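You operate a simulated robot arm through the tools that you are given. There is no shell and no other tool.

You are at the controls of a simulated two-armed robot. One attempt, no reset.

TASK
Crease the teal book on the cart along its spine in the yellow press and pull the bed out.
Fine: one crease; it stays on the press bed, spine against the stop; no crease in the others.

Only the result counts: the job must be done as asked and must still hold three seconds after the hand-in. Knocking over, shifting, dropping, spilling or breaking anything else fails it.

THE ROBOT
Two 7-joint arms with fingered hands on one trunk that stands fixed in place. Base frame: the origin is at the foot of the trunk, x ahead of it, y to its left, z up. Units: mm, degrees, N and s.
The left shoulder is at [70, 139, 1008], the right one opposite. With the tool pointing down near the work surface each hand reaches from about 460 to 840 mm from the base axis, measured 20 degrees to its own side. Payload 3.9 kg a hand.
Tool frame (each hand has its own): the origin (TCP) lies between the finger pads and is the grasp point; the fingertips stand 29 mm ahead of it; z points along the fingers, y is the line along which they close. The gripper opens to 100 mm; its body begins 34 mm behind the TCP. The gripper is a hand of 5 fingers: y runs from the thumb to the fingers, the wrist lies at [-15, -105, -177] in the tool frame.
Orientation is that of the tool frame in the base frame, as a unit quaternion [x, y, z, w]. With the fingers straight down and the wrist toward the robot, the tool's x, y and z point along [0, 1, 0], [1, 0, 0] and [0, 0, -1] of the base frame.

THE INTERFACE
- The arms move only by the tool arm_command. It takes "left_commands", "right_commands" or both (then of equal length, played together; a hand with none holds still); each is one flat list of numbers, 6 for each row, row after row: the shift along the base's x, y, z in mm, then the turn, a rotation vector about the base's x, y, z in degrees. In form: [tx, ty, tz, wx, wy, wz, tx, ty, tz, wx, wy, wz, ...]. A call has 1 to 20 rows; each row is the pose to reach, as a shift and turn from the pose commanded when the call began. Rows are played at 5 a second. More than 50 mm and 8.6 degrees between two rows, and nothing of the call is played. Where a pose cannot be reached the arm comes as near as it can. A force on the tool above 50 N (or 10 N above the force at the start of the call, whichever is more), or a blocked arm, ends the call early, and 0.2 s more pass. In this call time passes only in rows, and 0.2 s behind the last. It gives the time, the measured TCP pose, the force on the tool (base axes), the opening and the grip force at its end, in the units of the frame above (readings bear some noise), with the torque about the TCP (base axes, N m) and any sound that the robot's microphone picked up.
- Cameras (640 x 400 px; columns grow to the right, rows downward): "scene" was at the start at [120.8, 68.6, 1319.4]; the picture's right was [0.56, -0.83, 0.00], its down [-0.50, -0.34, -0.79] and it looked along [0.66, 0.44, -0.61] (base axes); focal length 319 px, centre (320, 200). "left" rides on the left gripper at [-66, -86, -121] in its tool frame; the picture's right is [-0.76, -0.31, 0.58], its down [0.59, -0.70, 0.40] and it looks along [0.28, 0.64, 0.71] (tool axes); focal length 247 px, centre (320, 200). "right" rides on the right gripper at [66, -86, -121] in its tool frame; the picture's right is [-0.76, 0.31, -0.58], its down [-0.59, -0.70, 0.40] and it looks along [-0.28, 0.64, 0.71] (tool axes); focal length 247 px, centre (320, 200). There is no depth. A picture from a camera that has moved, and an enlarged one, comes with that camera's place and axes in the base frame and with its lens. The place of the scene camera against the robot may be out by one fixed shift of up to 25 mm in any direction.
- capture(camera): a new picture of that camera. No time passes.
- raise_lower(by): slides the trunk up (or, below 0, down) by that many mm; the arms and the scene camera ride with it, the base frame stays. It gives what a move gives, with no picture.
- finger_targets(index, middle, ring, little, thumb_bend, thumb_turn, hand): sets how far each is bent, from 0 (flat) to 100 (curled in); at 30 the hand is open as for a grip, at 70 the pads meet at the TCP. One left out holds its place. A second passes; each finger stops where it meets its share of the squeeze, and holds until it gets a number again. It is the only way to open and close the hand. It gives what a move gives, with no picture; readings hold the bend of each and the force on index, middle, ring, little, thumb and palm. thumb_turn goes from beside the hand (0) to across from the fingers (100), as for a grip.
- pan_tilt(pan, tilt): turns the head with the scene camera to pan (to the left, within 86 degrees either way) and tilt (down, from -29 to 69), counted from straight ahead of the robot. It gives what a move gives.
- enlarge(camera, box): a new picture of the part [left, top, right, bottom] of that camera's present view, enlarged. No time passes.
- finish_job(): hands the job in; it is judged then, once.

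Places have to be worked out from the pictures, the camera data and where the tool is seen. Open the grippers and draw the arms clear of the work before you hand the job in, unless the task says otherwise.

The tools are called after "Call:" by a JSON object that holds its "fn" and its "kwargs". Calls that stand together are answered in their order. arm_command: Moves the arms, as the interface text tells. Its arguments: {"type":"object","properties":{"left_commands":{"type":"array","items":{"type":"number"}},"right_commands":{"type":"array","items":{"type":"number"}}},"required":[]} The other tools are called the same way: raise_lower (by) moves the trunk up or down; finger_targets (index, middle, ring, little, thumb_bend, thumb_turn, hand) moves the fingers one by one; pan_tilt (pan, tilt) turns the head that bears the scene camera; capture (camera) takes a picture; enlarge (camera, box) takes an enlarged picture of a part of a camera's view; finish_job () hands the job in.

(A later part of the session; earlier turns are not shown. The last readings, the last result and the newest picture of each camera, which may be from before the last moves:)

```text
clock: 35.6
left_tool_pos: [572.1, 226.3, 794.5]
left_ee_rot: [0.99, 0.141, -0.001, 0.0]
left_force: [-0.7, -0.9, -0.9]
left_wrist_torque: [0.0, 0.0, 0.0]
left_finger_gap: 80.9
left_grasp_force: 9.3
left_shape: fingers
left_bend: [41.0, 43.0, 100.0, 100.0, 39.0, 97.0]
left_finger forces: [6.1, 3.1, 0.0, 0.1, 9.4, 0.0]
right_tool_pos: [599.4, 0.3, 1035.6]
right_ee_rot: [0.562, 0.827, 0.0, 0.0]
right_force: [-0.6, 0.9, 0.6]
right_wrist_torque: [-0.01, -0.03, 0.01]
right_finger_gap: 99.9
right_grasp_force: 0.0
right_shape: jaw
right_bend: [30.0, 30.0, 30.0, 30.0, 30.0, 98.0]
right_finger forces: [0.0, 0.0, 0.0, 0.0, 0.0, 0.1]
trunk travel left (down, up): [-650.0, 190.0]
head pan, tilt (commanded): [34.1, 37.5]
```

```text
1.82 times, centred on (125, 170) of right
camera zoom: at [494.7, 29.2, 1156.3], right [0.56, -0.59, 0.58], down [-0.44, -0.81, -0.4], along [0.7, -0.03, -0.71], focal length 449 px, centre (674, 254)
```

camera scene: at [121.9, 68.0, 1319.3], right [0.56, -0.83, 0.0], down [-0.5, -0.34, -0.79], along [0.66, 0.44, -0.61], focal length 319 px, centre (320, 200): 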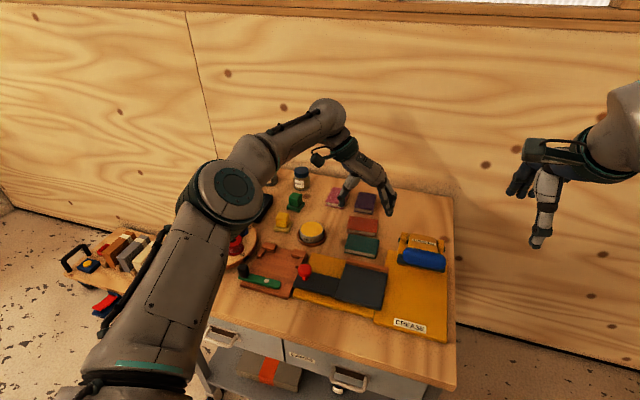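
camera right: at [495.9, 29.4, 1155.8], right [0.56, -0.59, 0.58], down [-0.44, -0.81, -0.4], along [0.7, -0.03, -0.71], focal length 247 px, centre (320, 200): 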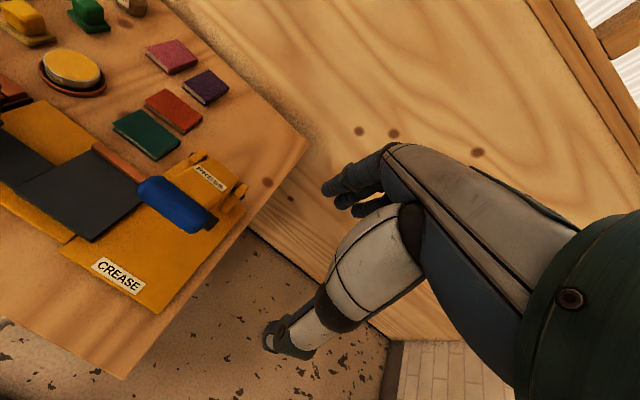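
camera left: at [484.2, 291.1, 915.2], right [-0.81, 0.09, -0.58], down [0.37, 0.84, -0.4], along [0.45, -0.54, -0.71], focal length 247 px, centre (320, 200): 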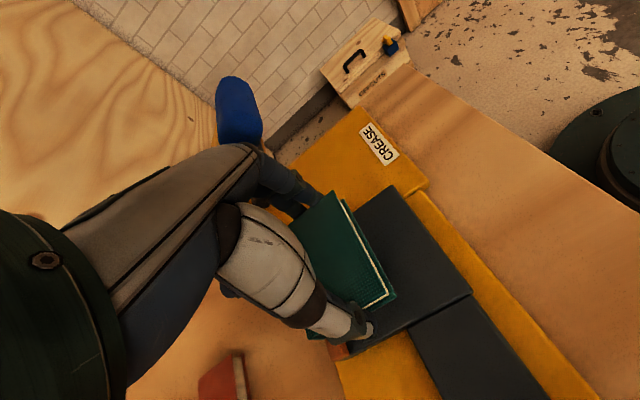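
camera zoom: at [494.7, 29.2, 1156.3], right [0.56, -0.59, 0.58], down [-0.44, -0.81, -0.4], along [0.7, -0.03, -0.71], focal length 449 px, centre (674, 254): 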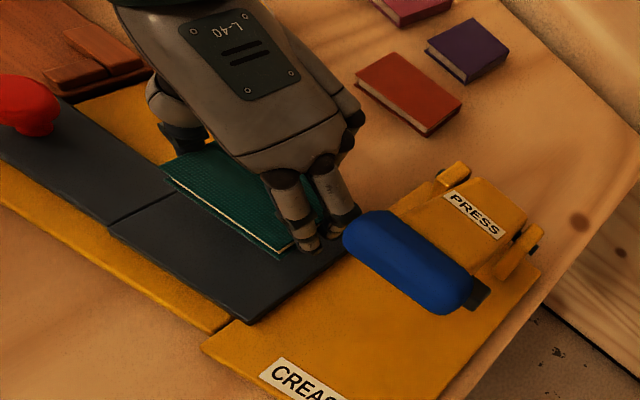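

The bed and hand are aligned, and the book is centred over the bed with roughly 11 mm gap to the stop. I lower it carefully toward the bed.

Call:
{"fn": "arm_command", "kwargs": {"left_commands": [0, 0, -8, 0, 0, 0, 0, 0, -16, 0, 0, 0, 0, 0, -23, 0, 0, 0, 0, 0, -29, 0, 0, 0]}}

Call:
{"fn": "arm_command", "kwargs": {"left_commands": [0, 0, -2, 0, 0, 0, 0, 0, -3, 0, 0, 0]}}

Call:
{"fn": "enlarge", "kwargs": {"camera": "scene", "box": [330, 220, 430, 310]}}

Call:
{"fn": "enlarge", "kwargs": {"camera": "right", "box": [40, 90, 200, 250]}}

```text
clock: 36.6
left_tool_pos: [570.9, 226.7, 765.3]
left_ee_rot: [0.99, 0.14, 0.0, 0.0]
left_force: [0.3, -0.1, -0.3]
left_wrist_torque: [-0.04, -0.01, 0.0]
left_finger_gap: 80.8
left_grasp_force: 9.4
left_shape: fingers
left_bend: [41.0, 43.0, 100.0, 100.0, 39.0, 97.0]
left_finger forces: [6.1, 3.1, 0.0, 0.0, 9.4, 0.0]
right_tool_pos: [600.1, -1.2, 1034.5]
right_ee_rot: [0.562, 0.827, 0.0, 0.0]
right_force: [0.3, 0.0, 0.0]
right_wrist_torque: [0.04, -0.01, 0.05]
right_finger_gap: 100.1
right_grasp_force: 0.0
right_shape: jaw
right_bend: [30.0, 30.0, 30.0, 30.0, 30.0, 98.0]
right_finger forces: [0.1, 0.0, 0.1, 0.0, 0.0, 0.0]
trunk travel left (down, up): [-650.0, 190.0]
head pan, tilt (commanded): [34.1, 37.5]
```

```text
clock: 37.2
left_tool_pos: [573.1, 228.3, 763.1]
left_ee_rot: [0.99, 0.139, -0.001, 0.0]
left_force: [-0.2, -0.7, -1.3]
left_wrist_torque: [-0.01, -0.05, -0.02]
left_finger_gap: 80.9
left_grasp_force: 9.0
left_shape: fingers
left_bend: [41.0, 43.0, 100.0, 100.0, 39.0, 97.0]
left_finger forces: [6.1, 3.1, 0.0, 0.0, 9.4, 0.1]
right_tool_pos: [599.9, 0.2, 1035.8]
right_ee_rot: [0.562, 0.827, -0.001, 0.0]
right_force: [0.3, 0.8, -1.2]
right_wrist_torque: [0.0, 0.04, 0.01]
right_finger_gap: 99.4
right_grasp_force: 0.0
right_shape: jaw
right_bend: [30.0, 30.0, 30.0, 30.0, 30.0, 98.0]
right_finger forces: [0.0, 0.1, 0.0, 0.0, 0.1, 0.0]
trunk travel left (down, up): [-650.0, 190.0]
head pan, tilt (commanded): [34.1, 37.5]
```

```text
4.44 times, centred on (380, 265) of scene
camera zoom: at [120.8, 68.7, 1319.4], right [0.56, -0.83, 0.0], down [-0.5, -0.34, -0.79], along [0.66, 0.44, -0.61], focal length 1416 px, centre (53, -89)
```

zoom: 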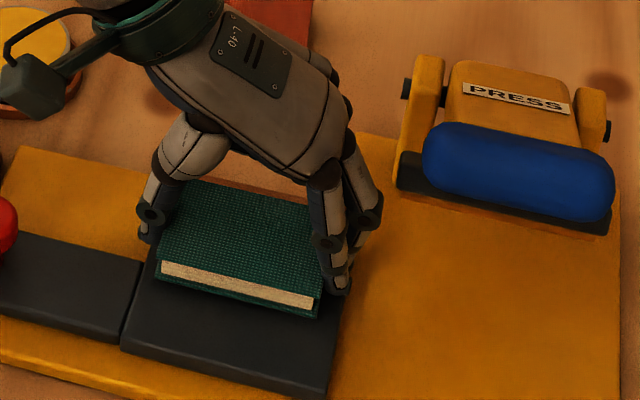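

```text
2.50 times, centred on (120, 170) of right
camera zoom: at [495.1, 29.2, 1156.2], right [0.56, -0.59, 0.58], down [-0.44, -0.81, -0.4], along [0.7, -0.03, -0.71], focal length 617 px, centre (820, 275)
```

zoom: 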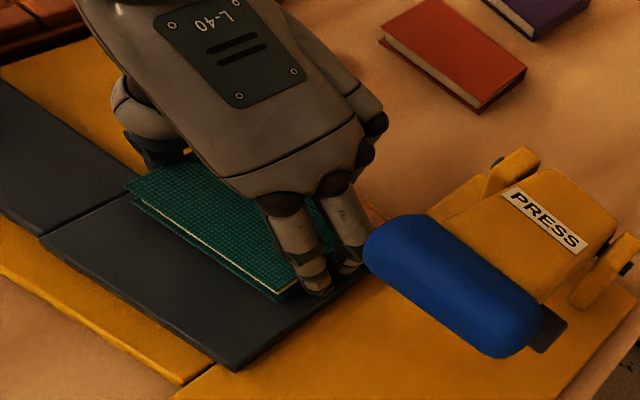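

No contact yet at TCP z 763; the book bottom looks a few millimetres above the bed. I continue in small steps watching the vertical force.

Call:
{"fn": "arm_command", "kwargs": {"left_commands": [0, 0, -2, 0, 0, 0]}}

Call:
{"fn": "arm_command", "kwargs": {"left_commands": [0, 0, -2, 0, 0, 0]}}

Call:
{"fn": "arm_command", "kwargs": {"left_commands": [0, 0, -1.5, 0, 0, 0]}}

```text
clock: 37.6
left_tool_pos: [572.2, 228.5, 761.7]
left_ee_rot: [0.99, 0.14, 0.0, 0.0]
left_force: [-0.2, 0.6, -0.8]
left_wrist_torque: [0.04, 0.01, 0.01]
left_finger_gap: 80.9
left_grasp_force: 9.9
left_shape: fingers
left_bend: [41.0, 43.0, 100.0, 100.0, 39.0, 97.0]
left_finger forces: [6.2, 3.1, 0.0, 0.0, 9.4, 0.0]
right_tool_pos: [600.4, -1.0, 1035.4]
right_ee_rot: [0.562, 0.827, 0.0, 0.0]
right_force: [0.8, 0.0, -0.6]
right_wrist_torque: [-0.01, 0.0, 0.0]
right_finger_gap: 99.8
right_grasp_force: 0.1
right_shape: jaw
right_bend: [30.0, 30.0, 30.0, 30.0, 30.0, 98.0]
right_finger forces: [0.0, 0.0, 0.0, 0.0, 0.0, 0.1]
trunk travel left (down, up): [-650.0, 190.0]
head pan, tilt (commanded): [34.1, 37.5]
```

```text
clock: 38.0
left_tool_pos: [572.4, 227.7, 759.4]
left_ee_rot: [0.99, 0.139, 0.0, 0.0]
left_force: [0.7, 0.0, -0.9]
left_wrist_torque: [-0.01, 0.02, 0.0]
left_finger_gap: 80.8
left_grasp_force: 8.8
left_shape: fingers
left_bend: [41.0, 43.0, 100.0, 100.0, 39.0, 97.0]
left_finger forces: [6.2, 3.0, 0.1, 0.0, 9.3, 0.1]
right_tool_pos: [599.4, -0.6, 1035.2]
right_ee_rot: [0.562, 0.827, 0.0, 0.0]
right_force: [0.6, 0.6, -0.8]
right_wrist_torque: [-0.01, 0.01, 0.02]
right_finger_gap: 99.9
right_grasp_force: 0.2
right_shape: jaw
right_bend: [30.0, 30.0, 30.0, 30.0, 30.0, 98.0]
right_finger forces: [0.1, 0.1, 0.0, 0.2, 0.0, 0.0]
trunk travel left (down, up): [-650.0, 190.0]
head pan, tilt (commanded): [34.1, 37.5]
```

```text
clock: 38.4
left_tool_pos: [572.2, 228.4, 757.3]
left_ee_rot: [0.99, 0.139, 0.001, 0.001]
left_force: [-0.2, -0.2, 1.1]
left_wrist_torque: [-0.08, -0.05, -0.01]
left_finger_gap: 80.8
left_grasp_force: 10.5
left_shape: fingers
left_bend: [41.0, 43.0, 100.0, 100.0, 39.0, 97.0]
left_finger forces: [6.2, 5.1, 0.1, 0.0, 9.3, 0.0]
right_tool_pos: [598.1, 0.2, 1035.9]
right_ee_rot: [0.562, 0.827, 0.0, 0.0]
right_force: [0.0, 0.5, 0.4]
right_wrist_torque: [0.05, 0.02, 0.01]
right_finger_gap: 99.6
right_grasp_force: 0.1
right_shape: jaw
right_bend: [30.0, 30.0, 30.0, 30.0, 30.0, 98.0]
right_finger forces: [0.0, 0.0, 0.1, 0.0, 0.0, 0.0]
trunk travel left (down, up): [-650.0, 190.0]
head pan, tilt (commanded): [34.1, 37.5]
```

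The book has just touched the bed (vertical force went up). I slide it toward the stop along the cart's depth while keeping hold, watching for contact.

Call:
{"fn": "arm_command", "kwargs": {"left_commands": [1.9, 0.6, 0, 0, 0, 0, 3.8, 1.1, 0, 0, 0, 0, 5.8, 1.7, 0, 0, 0, 0]}}

Call:
{"fn": "arm_command", "kwargs": {"left_commands": [1.9, 0.6, 0, 0, 0, 0]}}

Call:
{"fn": "enlarge", "kwargs": {"camera": "scene", "box": [330, 220, 430, 310]}}

Call:
{"fn": "enlarge", "kwargs": {"camera": "right", "box": [40, 90, 200, 250]}}

```text
clock: 39.2
left_tool_pos: [576.2, 230.4, 759.4]
left_ee_rot: [0.99, 0.139, 0.0, 0.0]
left_force: [-4.3, -1.9, 2.4]
left_wrist_torque: [-0.14, -0.02, -0.13]
left_finger_gap: 80.8
left_grasp_force: 10.7
left_shape: fingers
left_bend: [41.0, 43.0, 100.0, 100.0, 39.0, 97.0]
left_finger forces: [6.1, 5.9, 0.0, 0.0, 9.2, 0.0]
right_tool_pos: [598.2, -0.5, 1035.3]
right_ee_rot: [0.562, 0.827, 0.001, 0.0]
right_force: [-0.5, -0.1, 0.5]
right_wrist_torque: [0.01, 0.02, 0.01]
right_finger_gap: 99.9
right_grasp_force: 0.0
right_shape: jaw
right_bend: [30.0, 30.0, 30.0, 30.0, 30.0, 98.0]
right_finger forces: [0.0, 0.1, 0.1, 0.0, 0.1, 0.0]
trunk travel left (down, up): [-650.0, 190.0]
head pan, tilt (commanded): [34.1, 37.5]
```

```text
clock: 39.6
left_tool_pos: [577.1, 231.1, 759.1]
left_ee_rot: [0.99, 0.138, 0.0, -0.001]
left_force: [-7.5, -3.0, 1.8]
left_wrist_torque: [-0.2, 0.11, -0.19]
left_finger_gap: 80.7
left_grasp_force: 10.2
left_shape: fingers
left_bend: [41.0, 43.0, 100.0, 100.0, 39.0, 96.0]
left_finger forces: [6.3, 5.7, 0.0, 0.0, 8.9, 0.1]
right_tool_pos: [597.8, -0.7, 1035.5]
right_ee_rot: [0.562, 0.827, 0.001, 0.001]
right_force: [1.1, -0.5, -0.6]
right_wrist_torque: [-0.02, 0.01, 0.02]
right_finger_gap: 99.9
right_grasp_force: 0.2
right_shape: jaw
right_bend: [30.0, 30.0, 30.0, 30.0, 30.0, 98.0]
right_finger forces: [0.1, 0.1, 0.0, 0.0, 0.0, 0.0]
trunk travel left (down, up): [-650.0, 190.0]
head pan, tilt (commanded): [34.1, 37.5]
```

```text
4.44 times, centred on (380, 265) of scene
camera zoom: at [119.1, 68.0, 1319.6], right [0.56, -0.83, 0.0], down [-0.5, -0.34, -0.79], along [0.66, 0.44, -0.61], focal length 1416 px, centre (53, -89)
```

zoom: 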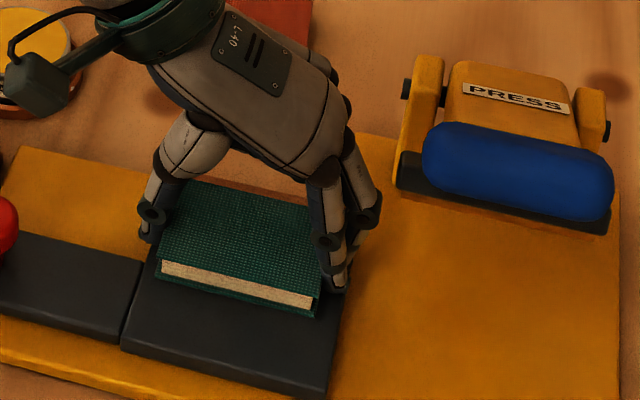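

```text
2.50 times, centred on (120, 170) of right
camera zoom: at [493.6, 28.6, 1156.9], right [0.56, -0.59, 0.58], down [-0.44, -0.81, -0.4], along [0.7, -0.03, -0.71], focal length 617 px, centre (820, 275)
```

zoom: 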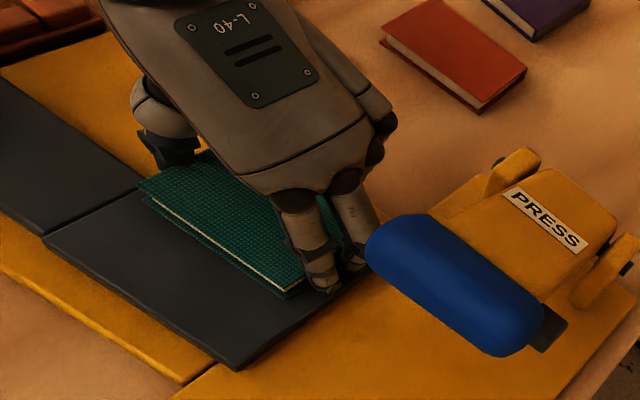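

The resistance builds to 8 N exactly along the depth axis, so the spine is against the stop. I release the book and check its placement.

Call:
{"fn": "finger_targets", "kwargs": {"hand": "left", "index": 30, "middle": 30, "thumb_bend": 30}}

Call:
{"fn": "capture", "kwargs": {"camera": "left"}}

Call:
{"fn": "enlarge", "kwargs": {"camera": "scene", "box": [330, 220, 430, 310]}}

```text
clock: 40.6
left_tool_pos: [579.5, 230.1, 757.6]
left_ee_rot: [0.99, 0.139, -0.001, 0.0]
left_force: [-0.1, 0.6, -0.5]
left_wrist_torque: [-0.01, -0.01, 0.06]
left_finger_gap: 98.4
left_grasp_force: 0.9
left_shape: fingers
left_bend: [30.0, 31.0, 100.0, 100.0, 30.0, 97.0]
left_finger forces: [0.1, 1.5, 0.0, 0.1, 0.1, 0.0]
right_tool_pos: [599.7, -0.2, 1035.4]
right_ee_rot: [0.562, 0.827, 0.0, 0.0]
right_force: [0.4, 0.6, -0.3]
right_wrist_torque: [0.04, 0.02, 0.02]
right_finger_gap: 100.1
right_grasp_force: 0.1
right_shape: jaw
right_bend: [30.0, 30.0, 30.0, 30.0, 30.0, 98.0]
right_finger forces: [0.1, 0.0, 0.0, 0.0, 0.0, 0.1]
trunk travel left (down, up): [-650.0, 190.0]
head pan, tilt (commanded): [34.1, 37.5]
```

```text
taken
camera left: at [491.7, 295.5, 878.0], right [-0.81, 0.09, -0.58], down [0.37, 0.84, -0.4], along [0.45, -0.54, -0.71], focal length 247 px, centre (320, 200)
```

left: 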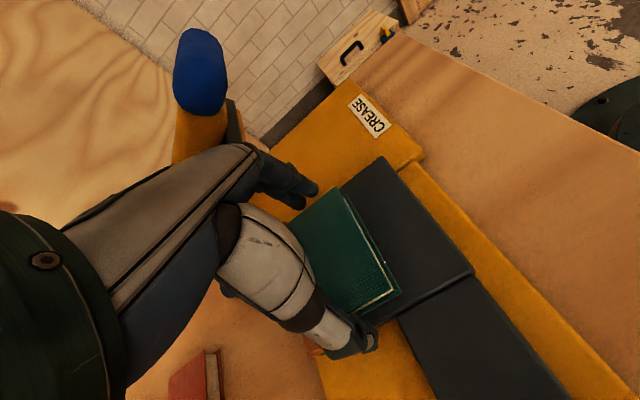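

```text
4.44 times, centred on (380, 265) of scene
camera zoom: at [120.8, 68.9, 1319.4], right [0.56, -0.83, 0.0], down [-0.5, -0.34, -0.79], along [0.66, 0.44, -0.61], focal length 1416 px, centre (53, -89)
```

zoom: 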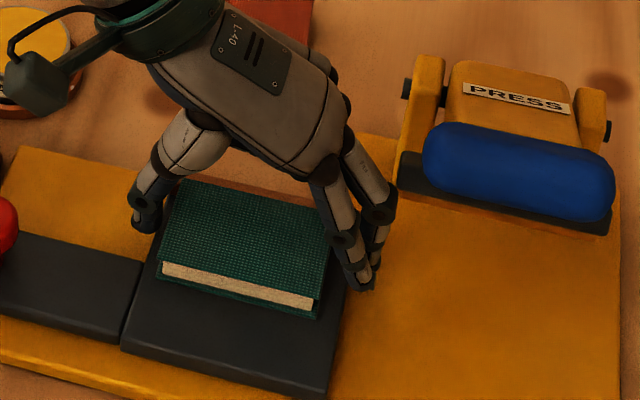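

Released; the book lies flat by the stop. I lift straight up slowly, since the middle finger reads a light touch.

Call:
{"fn": "arm_command", "kwargs": {"left_commands": [-1, 0, 4, 0, 0, 0, -1.5, 0, 10, 0, 0, 0, -1.5, 0, 20, 0, 0, 0, -1.5, 0, 32, 0, 0, 0]}}

Call:
{"fn": "capture", "kwargs": {"camera": "left"}}

Call:
{"fn": "enlarge", "kwargs": {"camera": "left", "box": [280, 130, 480, 350]}}

Call:
{"fn": "enlarge", "kwargs": {"camera": "scene", "box": [330, 220, 430, 310]}}

Call:
{"fn": "enlarge", "kwargs": {"camera": "right", "box": [40, 90, 200, 250]}}

```text
clock: 41.6
left_tool_pos: [577.2, 230.3, 789.7]
left_ee_rot: [0.99, 0.14, 0.0, 0.001]
left_force: [-3.3, 5.1, 0.5]
left_wrist_torque: [0.0, -0.04, -0.02]
left_finger_gap: 98.3
left_grasp_force: 2.6
left_shape: fingers
left_bend: [30.0, 33.0, 100.0, 100.0, 30.0, 97.0]
left_finger forces: [0.0, 5.7, 0.0, 0.0, 0.0, 0.0]
right_tool_pos: [598.8, -0.1, 1034.5]
right_ee_rot: [0.562, 0.827, 0.0, -0.001]
right_force: [-0.1, -0.5, 0.5]
right_wrist_torque: [0.03, 0.03, 0.05]
right_finger_gap: 99.4
right_grasp_force: 0.0
right_shape: jaw
right_bend: [30.0, 30.0, 30.0, 30.0, 30.0, 98.0]
right_finger forces: [0.0, 0.0, 0.0, 0.1, 0.0, 0.1]
trunk travel left (down, up): [-650.0, 190.0]
head pan, tilt (commanded): [34.1, 37.5]
```

```text
taken
camera left: at [490.0, 294.8, 911.4], right [-0.81, 0.09, -0.58], down [0.37, 0.84, -0.4], along [0.45, -0.54, -0.71], focal length 247 px, centre (320, 200)
```

left: 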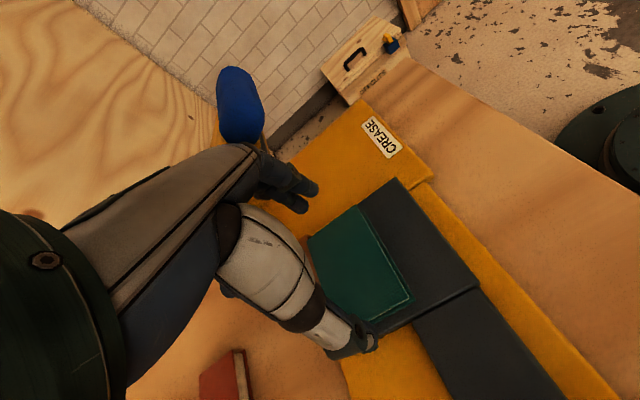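

```text
1.82 times, centred on (380, 240) of left
camera zoom: at [490.0, 294.8, 911.4], right [-0.81, 0.09, -0.58], down [0.37, 0.84, -0.4], along [0.45, -0.54, -0.71], focal length 449 px, centre (211, 127)
```

zoom: 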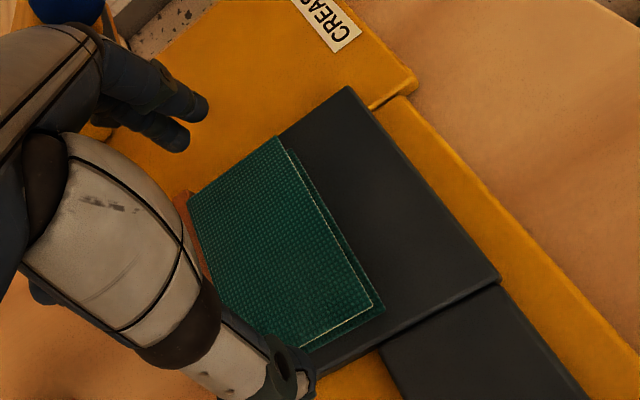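

```text
4.44 times, centred on (380, 265) of scene
camera zoom: at [120.2, 69.0, 1319.5], right [0.56, -0.83, 0.0], down [-0.5, -0.34, -0.79], along [0.66, 0.44, -0.61], focal length 1416 px, centre (53, -89)
```

zoom: 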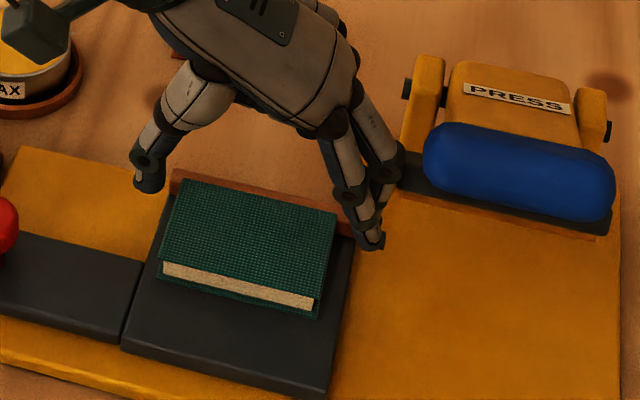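

```text
2.50 times, centred on (120, 170) of right
camera zoom: at [494.5, 29.5, 1156.5], right [0.56, -0.59, 0.58], down [-0.44, -0.81, -0.4], along [0.7, -0.03, -0.71], focal length 617 px, centre (820, 275)
```

zoom: 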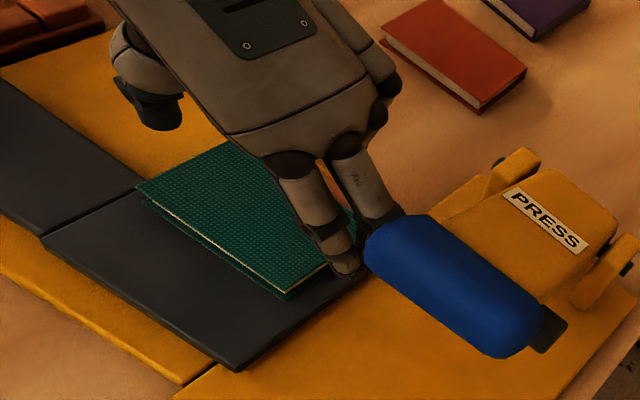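

The middle finger is brushing the press's black bar at its left end (5.7 N sideways). I move left away from it, then up.

Call:
{"fn": "arm_command", "kwargs": {"left_commands": [-2.8, 9.6, 0, 0, 0, 0, -5.6, 19.2, 2, 0, 0, 0, -8.4, 28.8, 8, 0, 0, 0, -8.4, 38, 20, 0, 0, 0, -8.4, 45, 32, 0, 0, 0]}}

Call:
{"fn": "enlarge", "kwargs": {"camera": "scene", "box": [310, 200, 470, 340]}}

Call:
{"fn": "enlarge", "kwargs": {"camera": "right", "box": [20, 80, 260, 280]}}

Call:
{"fn": "capture", "kwargs": {"camera": "left"}}

```text
clock: 42.8
left_tool_pos: [569.6, 275.6, 822.8]
left_ee_rot: [0.99, 0.139, 0.0, 0.0]
left_force: [0.7, 0.3, 0.0]
left_wrist_torque: [-0.01, 0.06, -0.01]
left_finger_gap: 98.4
left_grasp_force: 0.1
left_shape: fingers
left_bend: [30.0, 30.0, 100.0, 100.0, 30.0, 98.0]
left_finger forces: [0.0, 0.1, 0.1, 0.0, 0.0, 0.1]
right_tool_pos: [598.5, 0.2, 1034.6]
right_ee_rot: [0.562, 0.827, 0.0, 0.0]
right_force: [-0.2, 0.6, 0.5]
right_wrist_torque: [0.02, 0.02, 0.03]
right_finger_gap: 100.0
right_grasp_force: 0.0
right_shape: jaw
right_bend: [30.0, 30.0, 30.0, 30.0, 30.0, 98.0]
right_finger forces: [0.1, 0.0, 0.0, 0.1, 0.0, 0.0]
trunk travel left (down, up): [-650.0, 190.0]
head pan, tilt (commanded): [34.1, 37.5]
```

```text
2.86 times, centred on (390, 270) of scene
camera zoom: at [120.6, 68.6, 1319.4], right [0.56, -0.83, 0.0], down [-0.5, -0.34, -0.79], along [0.66, 0.44, -0.61], focal length 910 px, centre (120, 0)
```

zoom: 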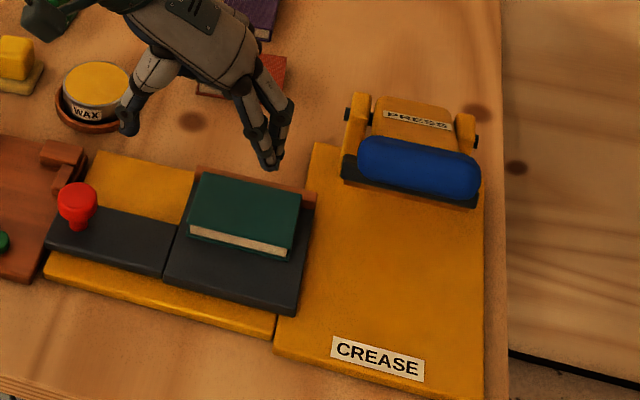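

```text
2.00 times, centred on (140, 180) of right
camera zoom: at [494.8, 29.2, 1156.3], right [0.56, -0.59, 0.58], down [-0.44, -0.81, -0.4], along [0.7, -0.03, -0.71], focal length 494 px, centre (680, 240)
```

zoom: 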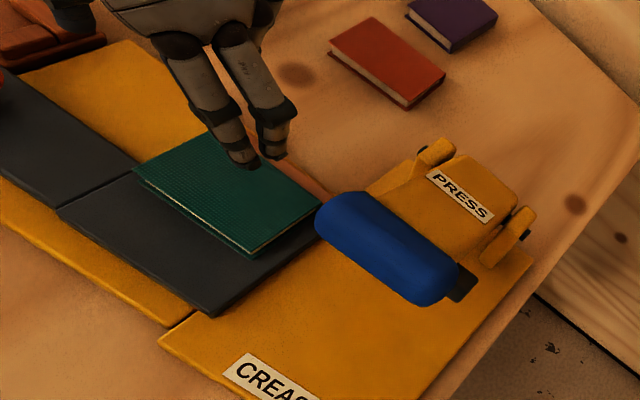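

```text
taken
camera left: at [482.5, 340.2, 943.1], right [-0.81, 0.09, -0.58], down [0.37, 0.84, -0.4], along [0.45, -0.54, -0.71], focal length 247 px, centre (320, 200)
```

left: 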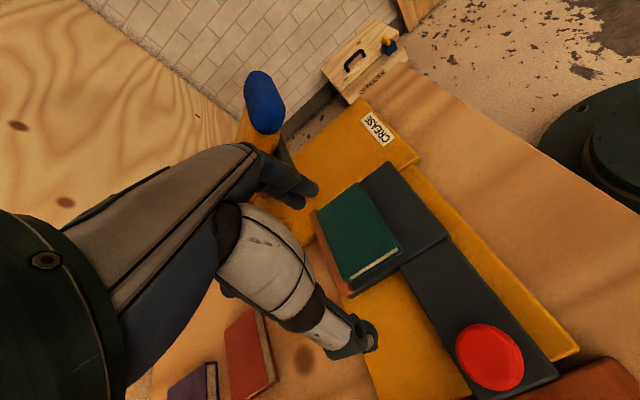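

The hand is clear. I enlarge the views to see whether the spine is flush along the stop.

Call:
{"fn": "enlarge", "kwargs": {"camera": "left", "box": [300, 150, 460, 310]}}

Call:
{"fn": "enlarge", "kwargs": {"camera": "scene", "box": [345, 250, 395, 300]}}

Call:
{"fn": "enlarge", "kwargs": {"camera": "right", "box": [80, 130, 200, 220]}}

```text
2.50 times, centred on (380, 230) of left
camera zoom: at [482.5, 340.2, 943.1], right [-0.81, 0.09, -0.58], down [0.37, 0.84, -0.4], along [0.45, -0.54, -0.71], focal length 617 px, centre (170, 125)
```

zoom: 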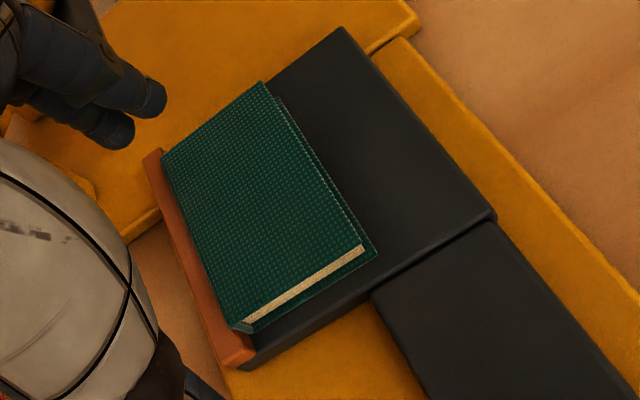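

```text
8.00 times, centred on (370, 275) of scene
camera zoom: at [120.6, 68.6, 1319.4], right [0.56, -0.83, 0.0], down [-0.5, -0.34, -0.79], along [0.66, 0.44, -0.61], focal length 2549 px, centre (-80, -400)
```

zoom: 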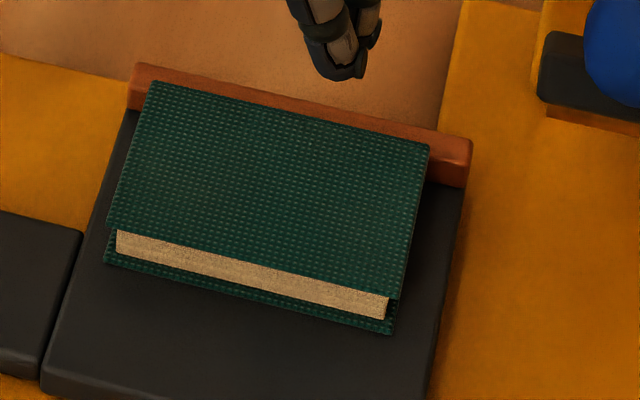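

```text
4.44 times, centred on (140, 175) of right
camera zoom: at [494.8, 29.2, 1156.3], right [0.56, -0.59, 0.58], down [-0.44, -0.81, -0.4], along [0.7, -0.03, -0.71], focal length 1098 px, centre (1120, 311)
```

zoom: 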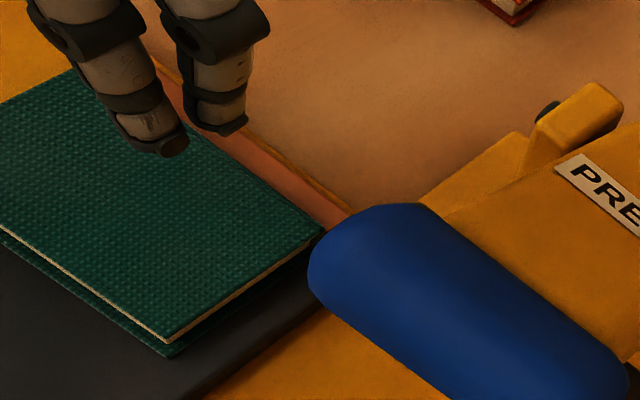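

The book is on the bed nearly flush with the stop. To make it truly flush I'll nudge its front edge with the row of fingers; I turn the left hand back (wrist toward me) in front of the book.

Call:
{"fn": "arm_command", "kwargs": {"left_commands": [-4, -1, 5, 0, 0, 7, -8, -3, 10, 0, 0, 14, -12, -6, 12, 0, 0, 21, -16, -10, 12, 0, 0, 28, -20, -14, 12, 0, 0, 35, -24, -18, 12, 0, 0, 42, -28, -22, 12, 0, 0, 49, -33, -27, 12, 0, 0, 56, -38, -32, 12, 0, 0, 63, -43, -37, 12, 0, 0, 70, -48, -42, 12, 0, 0, 77, -52, -47, 12, 0, 0, 84, -54.6, -50.6, 12, 0, 0, 90]}}

Call:
{"fn": "finger_targets", "kwargs": {"hand": "left", "index": 66, "middle": 66, "ring": 66, "little": 66, "thumb_bend": 50}}

Call:
{"fn": "capture", "kwargs": {"camera": "left"}}

Call:
{"fn": "capture", "kwargs": {"camera": "scene"}}

```text
clock: 45.6
left_tool_pos: [516.1, 223.6, 832.3]
left_ee_rot: [0.6, 0.8, 0.001, 0.0]
left_force: [-0.2, 0.5, 0.4]
left_wrist_torque: [0.0, -0.01, -0.04]
left_finger_gap: 98.3
left_grasp_force: 0.0
left_shape: fingers
left_bend: [30.0, 30.0, 100.0, 100.0, 30.0, 98.0]
left_finger forces: [0.0, 0.1, 0.1, 0.0, 0.1, 0.0]
right_tool_pos: [598.3, 0.3, 1035.8]
right_ee_rot: [0.563, 0.826, 0.0, 0.0]
right_force: [0.4, 0.3, -0.7]
right_wrist_torque: [0.03, -0.04, 0.01]
right_finger_gap: 99.8
right_grasp_force: 0.0
right_shape: jaw
right_bend: [30.0, 30.0, 30.0, 30.0, 30.0, 98.0]
right_finger forces: [0.0, 0.0, 0.0, 0.1, 0.0, 0.0]
trunk travel left (down, up): [-650.0, 190.0]
head pan, tilt (commanded): [34.1, 37.5]
```

```text
clock: 46.6
left_tool_pos: [515.3, 224.6, 833.2]
left_ee_rot: [0.602, 0.798, 0.001, 0.0]
left_force: [-0.3, 0.0, 0.3]
left_wrist_torque: [-0.02, 0.03, 0.02]
left_finger_gap: 31.3
left_grasp_force: 0.0
left_shape: fingers
left_bend: [66.0, 66.0, 66.0, 66.0, 50.0, 98.0]
left_finger forces: [0.0, 0.1, 0.1, 0.1, 0.0, 0.0]
right_tool_pos: [599.5, -0.3, 1034.4]
right_ee_rot: [0.562, 0.827, -0.001, 0.0]
right_force: [-0.2, 0.9, 0.1]
right_wrist_torque: [-0.03, 0.0, -0.01]
right_finger_gap: 100.0
right_grasp_force: 0.0
right_shape: jaw
right_bend: [30.0, 30.0, 30.0, 30.0, 30.0, 98.0]
right_finger forces: [0.0, 0.1, 0.1, 0.0, 0.1, 0.0]
trunk travel left (down, up): [-650.0, 190.0]
head pan, tilt (commanded): [34.1, 37.5]
```

```text
taken
camera left: at [450.4, 138.1, 953.4], right [-0.09, -0.81, -0.58], down [-0.84, 0.37, -0.4], along [0.54, 0.45, -0.71], focal length 247 px, centre (320, 200)
```

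left: 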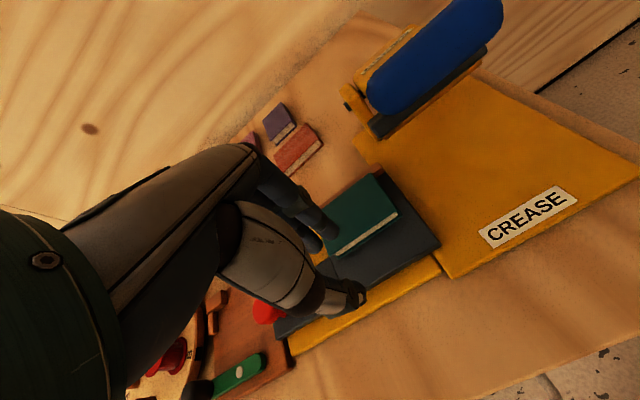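

```text
taken
camera scene: at [120.8, 68.6, 1319.4], right [0.56, -0.83, 0.0], down [-0.5, -0.34, -0.79], along [0.66, 0.44, -0.61], focal length 319 px, centre (320, 200)
```

scene: 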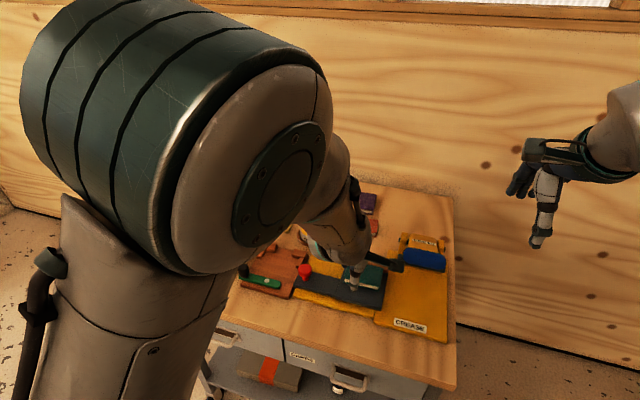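

The hand is back in the forward orientation. I enlarge the left view to find the book's front edge relative to the fingers.

Call:
{"fn": "enlarge", "kwargs": {"camera": "left", "box": [270, 140, 460, 330]}}

Call:
{"fn": "enlarge", "kwargs": {"camera": "scene", "box": [320, 220, 440, 330]}}

```text
2.11 times, centred on (365, 235) of left
camera zoom: at [450.4, 138.1, 953.4], right [-0.09, -0.81, -0.58], down [-0.84, 0.37, -0.4], along [0.54, 0.45, -0.71], focal length 520 px, centre (225, 126)
```

zoom: 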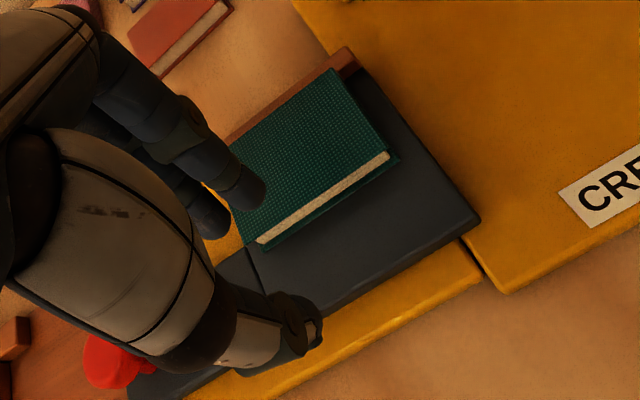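

```text
3.64 times, centred on (380, 275) of scene
camera zoom: at [120.8, 68.6, 1319.4], right [0.56, -0.83, 0.0], down [-0.5, -0.34, -0.79], along [0.66, 0.44, -0.61], focal length 1159 px, centre (102, -73)
```

zoom: 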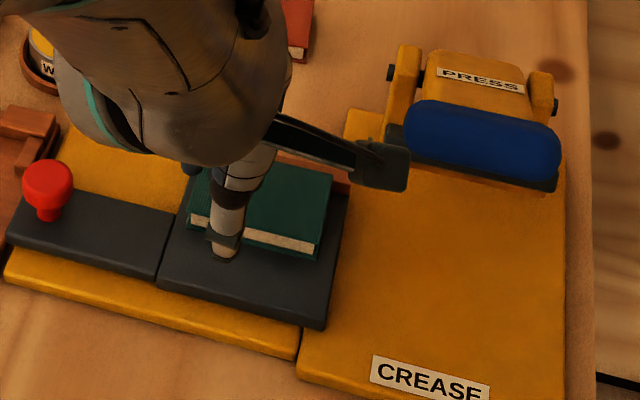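

The book's right end stands about 4–5 mm off the stop while the left end touches. I move in front of it, lower the closed finger row to just above the bed, with clearance before pushing.

Call:
{"fn": "arm_command", "kwargs": {"left_commands": [-2, -10, 0, 0, 0, 0.3, -3, -20, 0, 0, 0, 0.6, -4.2, -30, -5, 0, 0, 0.8, -4.2, -30, -25, 0, 0, 0.8, -4.2, -30, -45, 0, 0, 0.8, -4.2, -30, -62, 0, 0, 0.8]}}

Call:
{"fn": "capture", "kwargs": {"camera": "left"}}

Call:
{"fn": "enlarge", "kwargs": {"camera": "scene", "box": [320, 220, 440, 330]}}

Call:
{"fn": "enlarge", "kwargs": {"camera": "right", "box": [20, 80, 260, 280]}}

```text
clock: 48.0
left_tool_pos: [512.6, 194.9, 771.6]
left_ee_rot: [0.596, 0.803, 0.0, 0.0]
left_force: [-0.2, -0.3, 0.2]
left_wrist_torque: [0.01, -0.02, 0.0]
left_finger_gap: 31.3
left_grasp_force: 0.1
left_shape: fingers
left_bend: [66.0, 66.0, 66.0, 66.0, 50.0, 98.0]
left_finger forces: [0.0, 0.0, 0.0, 0.0, 0.0, 0.0]
right_tool_pos: [599.6, 0.3, 1033.6]
right_ee_rot: [0.562, 0.827, -0.001, -0.001]
right_force: [-0.4, 0.5, 0.2]
right_wrist_torque: [0.0, 0.01, 0.02]
right_finger_gap: 99.9
right_grasp_force: 0.1
right_shape: jaw
right_bend: [30.0, 30.0, 30.0, 30.0, 30.0, 98.0]
right_finger forces: [0.0, 0.1, 0.0, 0.0, 0.0, 0.0]
trunk travel left (down, up): [-650.0, 190.0]
head pan, tilt (commanded): [34.1, 37.5]
```

```text
taken
camera left: at [448.3, 107.8, 892.5], right [-0.07, -0.81, -0.58], down [-0.84, 0.36, -0.4], along [0.53, 0.46, -0.71], focal length 247 px, centre (320, 200)
```

left: 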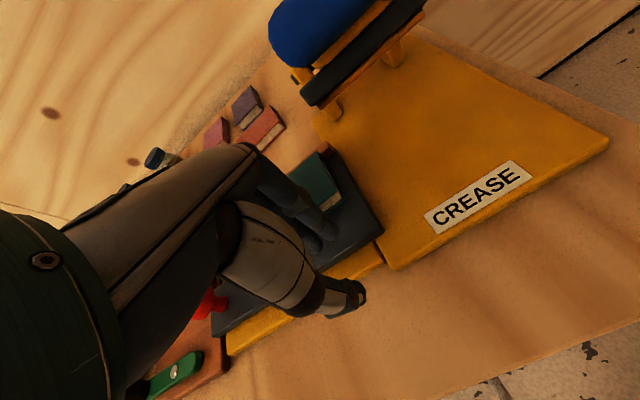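

```text
3.64 times, centred on (380, 275) of scene
camera zoom: at [121.3, 68.9, 1319.3], right [0.56, -0.83, 0.0], down [-0.5, -0.34, -0.79], along [0.66, 0.44, -0.61], focal length 1159 px, centre (102, -73)
```

zoom: 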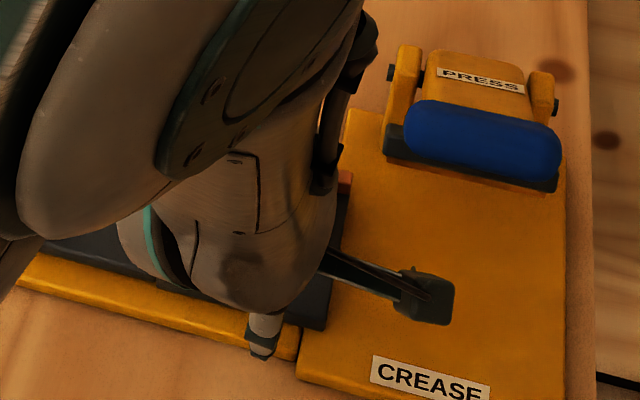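

```text
2.00 times, centred on (140, 180) of right
camera zoom: at [495.5, 29.4, 1155.9], right [0.56, -0.59, 0.58], down [-0.44, -0.81, -0.4], along [0.7, -0.03, -0.71], focal length 494 px, centre (680, 240)
```

zoom: 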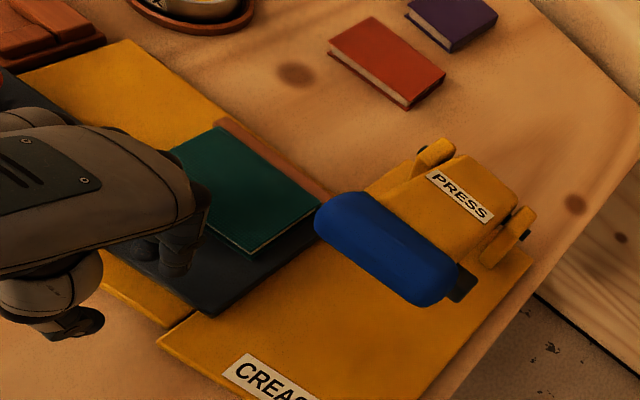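

Fingers are lined up in front of the book with clearance. I lower 4 mm more and advance toward the book in steps, watching the force.

Call:
{"fn": "arm_command", "kwargs": {"left_commands": [0, 0, -2, 0, 0, 0, 0, 0, -4, 0, 0, 0, 3.8, 1.2, -4, 0, 0, 0, 7.7, 2.3, -4, 0, 0, 0]}}

Call:
{"fn": "arm_command", "kwargs": {"left_commands": [1.9, 0.6, 0, 0, 0, 0, 3.8, 1.2, 0, 0, 0, 0]}}

Call:
{"fn": "capture", "kwargs": {"camera": "left"}}

Call:
{"fn": "enlarge", "kwargs": {"camera": "right", "box": [40, 100, 200, 240]}}

```text
clock: 49.0
left_tool_pos: [518.4, 197.3, 767.3]
left_ee_rot: [0.596, 0.803, 0.0, 0.0]
left_force: [-0.5, 0.2, 0.4]
left_wrist_torque: [0.0, 0.0, 0.03]
left_finger_gap: 31.2
left_grasp_force: 0.0
left_shape: fingers
left_bend: [66.0, 66.0, 66.0, 66.0, 50.0, 98.0]
left_finger forces: [0.1, 0.0, 0.0, 0.0, 0.0, 0.0]
right_tool_pos: [598.2, 0.1, 1034.7]
right_ee_rot: [0.562, 0.827, 0.0, 0.0]
right_force: [0.1, 0.1, 0.2]
right_wrist_torque: [0.03, 0.03, 0.02]
right_finger_gap: 99.5
right_grasp_force: 0.1
right_shape: jaw
right_bend: [30.0, 30.0, 30.0, 30.0, 30.0, 98.0]
right_finger forces: [0.0, 0.0, 0.0, 0.0, 0.1, 0.0]
trunk travel left (down, up): [-650.0, 190.0]
head pan, tilt (commanded): [34.1, 37.5]
```

```text
clock: 49.6
left_tool_pos: [521.2, 198.3, 766.7]
left_ee_rot: [0.596, 0.803, 0.0, 0.0]
left_force: [-0.5, -0.3, 0.0]
left_wrist_torque: [0.01, 0.01, 0.04]
left_finger_gap: 31.2
left_grasp_force: 0.1
left_shape: fingers
left_bend: [66.0, 66.0, 66.0, 66.0, 50.0, 98.0]
left_finger forces: [0.1, 0.1, 0.1, 0.0, 0.1, 0.0]
right_tool_pos: [599.6, -0.5, 1034.4]
right_ee_rot: [0.562, 0.827, 0.0, 0.0]
right_force: [0.5, -1.0, -0.5]
right_wrist_torque: [-0.01, 0.01, 0.03]
right_finger_gap: 99.6
right_grasp_force: 0.1
right_shape: jaw
right_bend: [30.0, 30.0, 30.0, 30.0, 30.0, 98.0]
right_finger forces: [0.0, 0.1, 0.0, 0.0, 0.0, 0.0]
trunk travel left (down, up): [-650.0, 190.0]
head pan, tilt (commanded): [34.1, 37.5]
```

```text
taken
camera left: at [457.8, 110.7, 888.1], right [-0.07, -0.81, -0.58], down [-0.84, 0.36, -0.4], along [0.53, 0.46, -0.71], focal length 247 px, centre (320, 200)
```

left: 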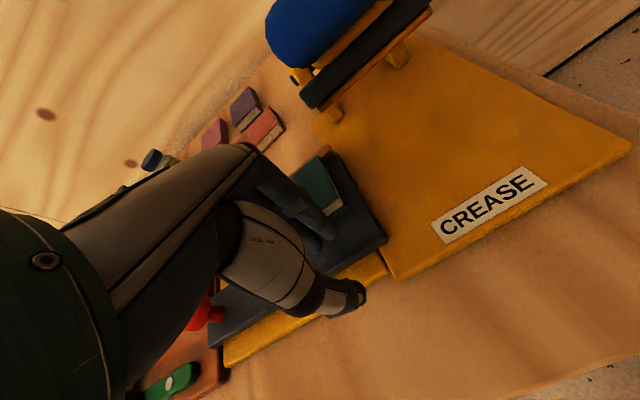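

```text
2.86 times, centred on (120, 170) of right
camera zoom: at [495.1, 29.1, 1156.2], right [0.56, -0.59, 0.58], down [-0.44, -0.81, -0.4], along [0.7, -0.03, -0.71], focal length 706 px, centre (891, 286)
```

zoom: 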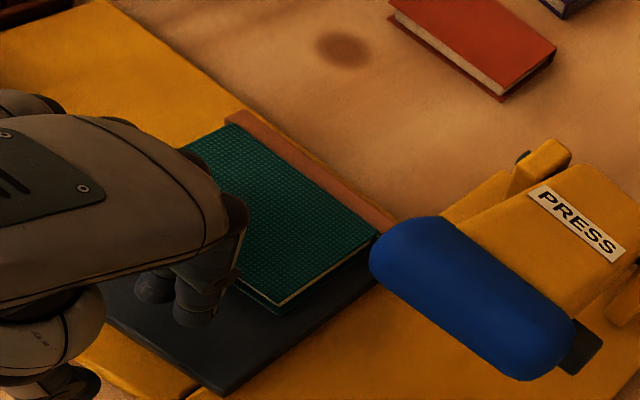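

No contact yet; the finger row is a few millimetres from the front edge. I keep advancing in small steps.

Call:
{"fn": "arm_command", "kwargs": {"left_commands": [1.9, 0.6, 0, 0, 0, 0, 3.8, 1.2, 0, 0, 0, 0]}}

Call:
{"fn": "arm_command", "kwargs": {"left_commands": [1.9, 0.6, 0, 0, 0, 0, 3.8, 1.2, 0, 0, 0, 0]}}

Call:
{"fn": "enlarge", "kwargs": {"camera": "right", "box": [40, 100, 200, 240]}}

```text
clock: 50.2
left_tool_pos: [525.6, 198.6, 766.8]
left_ee_rot: [0.596, 0.803, 0.001, 0.0]
left_force: [0.1, -0.4, 0.5]
left_wrist_torque: [0.0, 0.02, 0.0]
left_finger_gap: 31.2
left_grasp_force: 0.1
left_shape: fingers
left_bend: [66.0, 66.0, 66.0, 66.0, 50.0, 98.0]
left_finger forces: [0.0, 0.0, 0.0, 0.1, 0.0, 0.0]
right_tool_pos: [600.4, -1.1, 1034.6]
right_ee_rot: [0.562, 0.827, 0.0, 0.0]
right_force: [0.5, -1.0, -0.1]
right_wrist_torque: [-0.04, 0.0, -0.05]
right_finger_gap: 99.6
right_grasp_force: 0.0
right_shape: jaw
right_bend: [30.0, 30.0, 30.0, 30.0, 30.0, 98.0]
right_finger forces: [0.1, 0.0, 0.0, 0.0, 0.1, 0.0]
trunk travel left (down, up): [-650.0, 190.0]
head pan, tilt (commanded): [34.1, 37.5]
```

```text
clock: 50.8
left_tool_pos: [529.1, 199.4, 767.1]
left_ee_rot: [0.596, 0.803, 0.0, 0.001]
left_force: [0.2, -0.4, 0.5]
left_wrist_torque: [0.04, 0.0, -0.03]
left_finger_gap: 31.2
left_grasp_force: 0.1
left_shape: fingers
left_bend: [66.0, 66.0, 66.0, 66.0, 50.0, 98.0]
left_finger forces: [0.0, 0.0, 0.0, 0.1, 0.0, 0.0]
right_tool_pos: [599.2, 0.5, 1034.4]
right_ee_rot: [0.562, 0.827, 0.0, 0.0]
right_force: [0.6, 0.5, 0.5]
right_wrist_torque: [-0.01, -0.01, -0.02]
right_finger_gap: 100.0
right_grasp_force: 0.0
right_shape: jaw
right_bend: [30.0, 30.0, 30.0, 30.0, 30.0, 98.0]
right_finger forces: [0.1, 0.0, 0.0, 0.0, 0.0, 0.1]
trunk travel left (down, up): [-650.0, 190.0]
head pan, tilt (commanded): [34.1, 37.5]
```

```text
2.86 times, centred on (120, 170) of right
camera zoom: at [495.0, 29.2, 1156.2], right [0.56, -0.59, 0.58], down [-0.44, -0.81, -0.4], along [0.7, -0.03, -0.71], focal length 706 px, centre (891, 286)
```

zoom: 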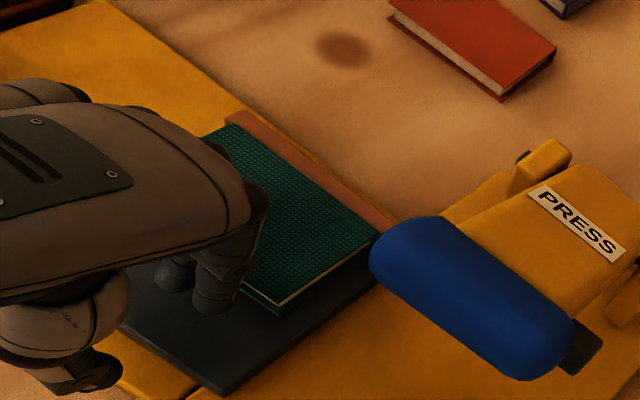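

Still a small gap. I advance another 6 mm in steps, checking force.

Call:
{"fn": "arm_command", "kwargs": {"left_commands": [1.9, 0.6, 0, 0, 0, 0, 3.8, 1.2, 0, 0, 0, 0]}}

Call:
{"fn": "arm_command", "kwargs": {"left_commands": [1.4, 0.4, 0, 0, 0, 0, 2.9, 0.9, 0, 0, 0, 0]}}

Call:
{"fn": "enlarge", "kwargs": {"camera": "right", "box": [40, 100, 200, 240]}}

Call:
{"fn": "enlarge", "kwargs": {"camera": "left", "box": [260, 130, 420, 290]}}

```text
clock: 51.4
left_tool_pos: [533.2, 202.8, 766.2]
left_ee_rot: [0.597, 0.802, 0.0, -0.001]
left_force: [1.1, 0.9, 0.2]
left_wrist_torque: [-0.01, -0.01, -0.01]
left_finger_gap: 31.1
left_grasp_force: 0.0
left_shape: fingers
left_bend: [66.0, 66.0, 66.0, 66.0, 50.0, 98.0]
left_finger forces: [0.0, 0.0, 0.1, 0.0, 0.0, 0.0]
right_tool_pos: [598.9, -0.1, 1035.2]
right_ee_rot: [0.562, 0.827, 0.0, -0.001]
right_force: [-0.2, 0.7, 1.0]
right_wrist_torque: [0.0, 0.0, 0.01]
right_finger_gap: 99.9
right_grasp_force: 0.0
right_shape: jaw
right_bend: [30.0, 30.0, 30.0, 30.0, 30.0, 98.0]
right_finger forces: [0.0, 0.1, 0.1, 0.0, 0.1, 0.0]
trunk travel left (down, up): [-650.0, 190.0]
head pan, tilt (commanded): [34.1, 37.5]
```

```text
clock: 52.0
left_tool_pos: [536.2, 202.7, 767.1]
left_ee_rot: [0.596, 0.803, 0.0, 0.001]
left_force: [-0.1, -0.3, 0.0]
left_wrist_torque: [-0.03, 0.02, -0.03]
left_finger_gap: 31.3
left_grasp_force: 0.2
left_shape: fingers
left_bend: [66.0, 66.0, 66.0, 66.0, 50.0, 98.0]
left_finger forces: [0.0, 0.1, 0.0, 0.0, 0.0, 0.1]
right_tool_pos: [598.4, 0.7, 1034.2]
right_ee_rot: [0.562, 0.827, -0.001, -0.001]
right_force: [0.7, -0.2, -0.1]
right_wrist_torque: [-0.01, 0.0, 0.01]
right_finger_gap: 99.7
right_grasp_force: 0.1
right_shape: jaw
right_bend: [30.0, 30.0, 30.0, 30.0, 30.0, 98.0]
right_finger forces: [0.0, 0.0, 0.0, 0.1, 0.1, 0.0]
trunk travel left (down, up): [-650.0, 190.0]
head pan, tilt (commanded): [34.1, 37.5]
```

```text
2.86 times, centred on (120, 170) of right
camera zoom: at [495.0, 29.2, 1156.2], right [0.56, -0.59, 0.58], down [-0.44, -0.81, -0.4], along [0.7, -0.03, -0.71], focal length 706 px, centre (891, 286)
```

zoom: 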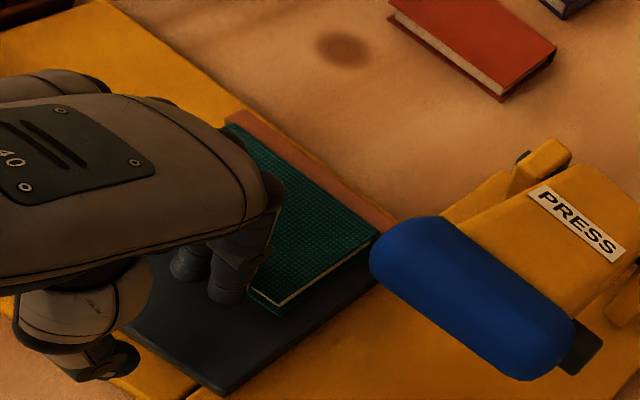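

```text
2.50 times, centred on (340, 210) of left
camera zoom: at [472.2, 115.2, 888.2], right [-0.07, -0.81, -0.58], down [-0.84, 0.36, -0.4], along [0.53, 0.46, -0.71], focal length 617 px, centre (270, 175)
```

zoom: 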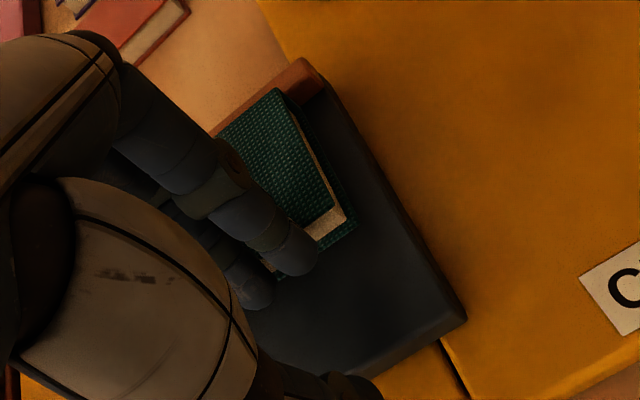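

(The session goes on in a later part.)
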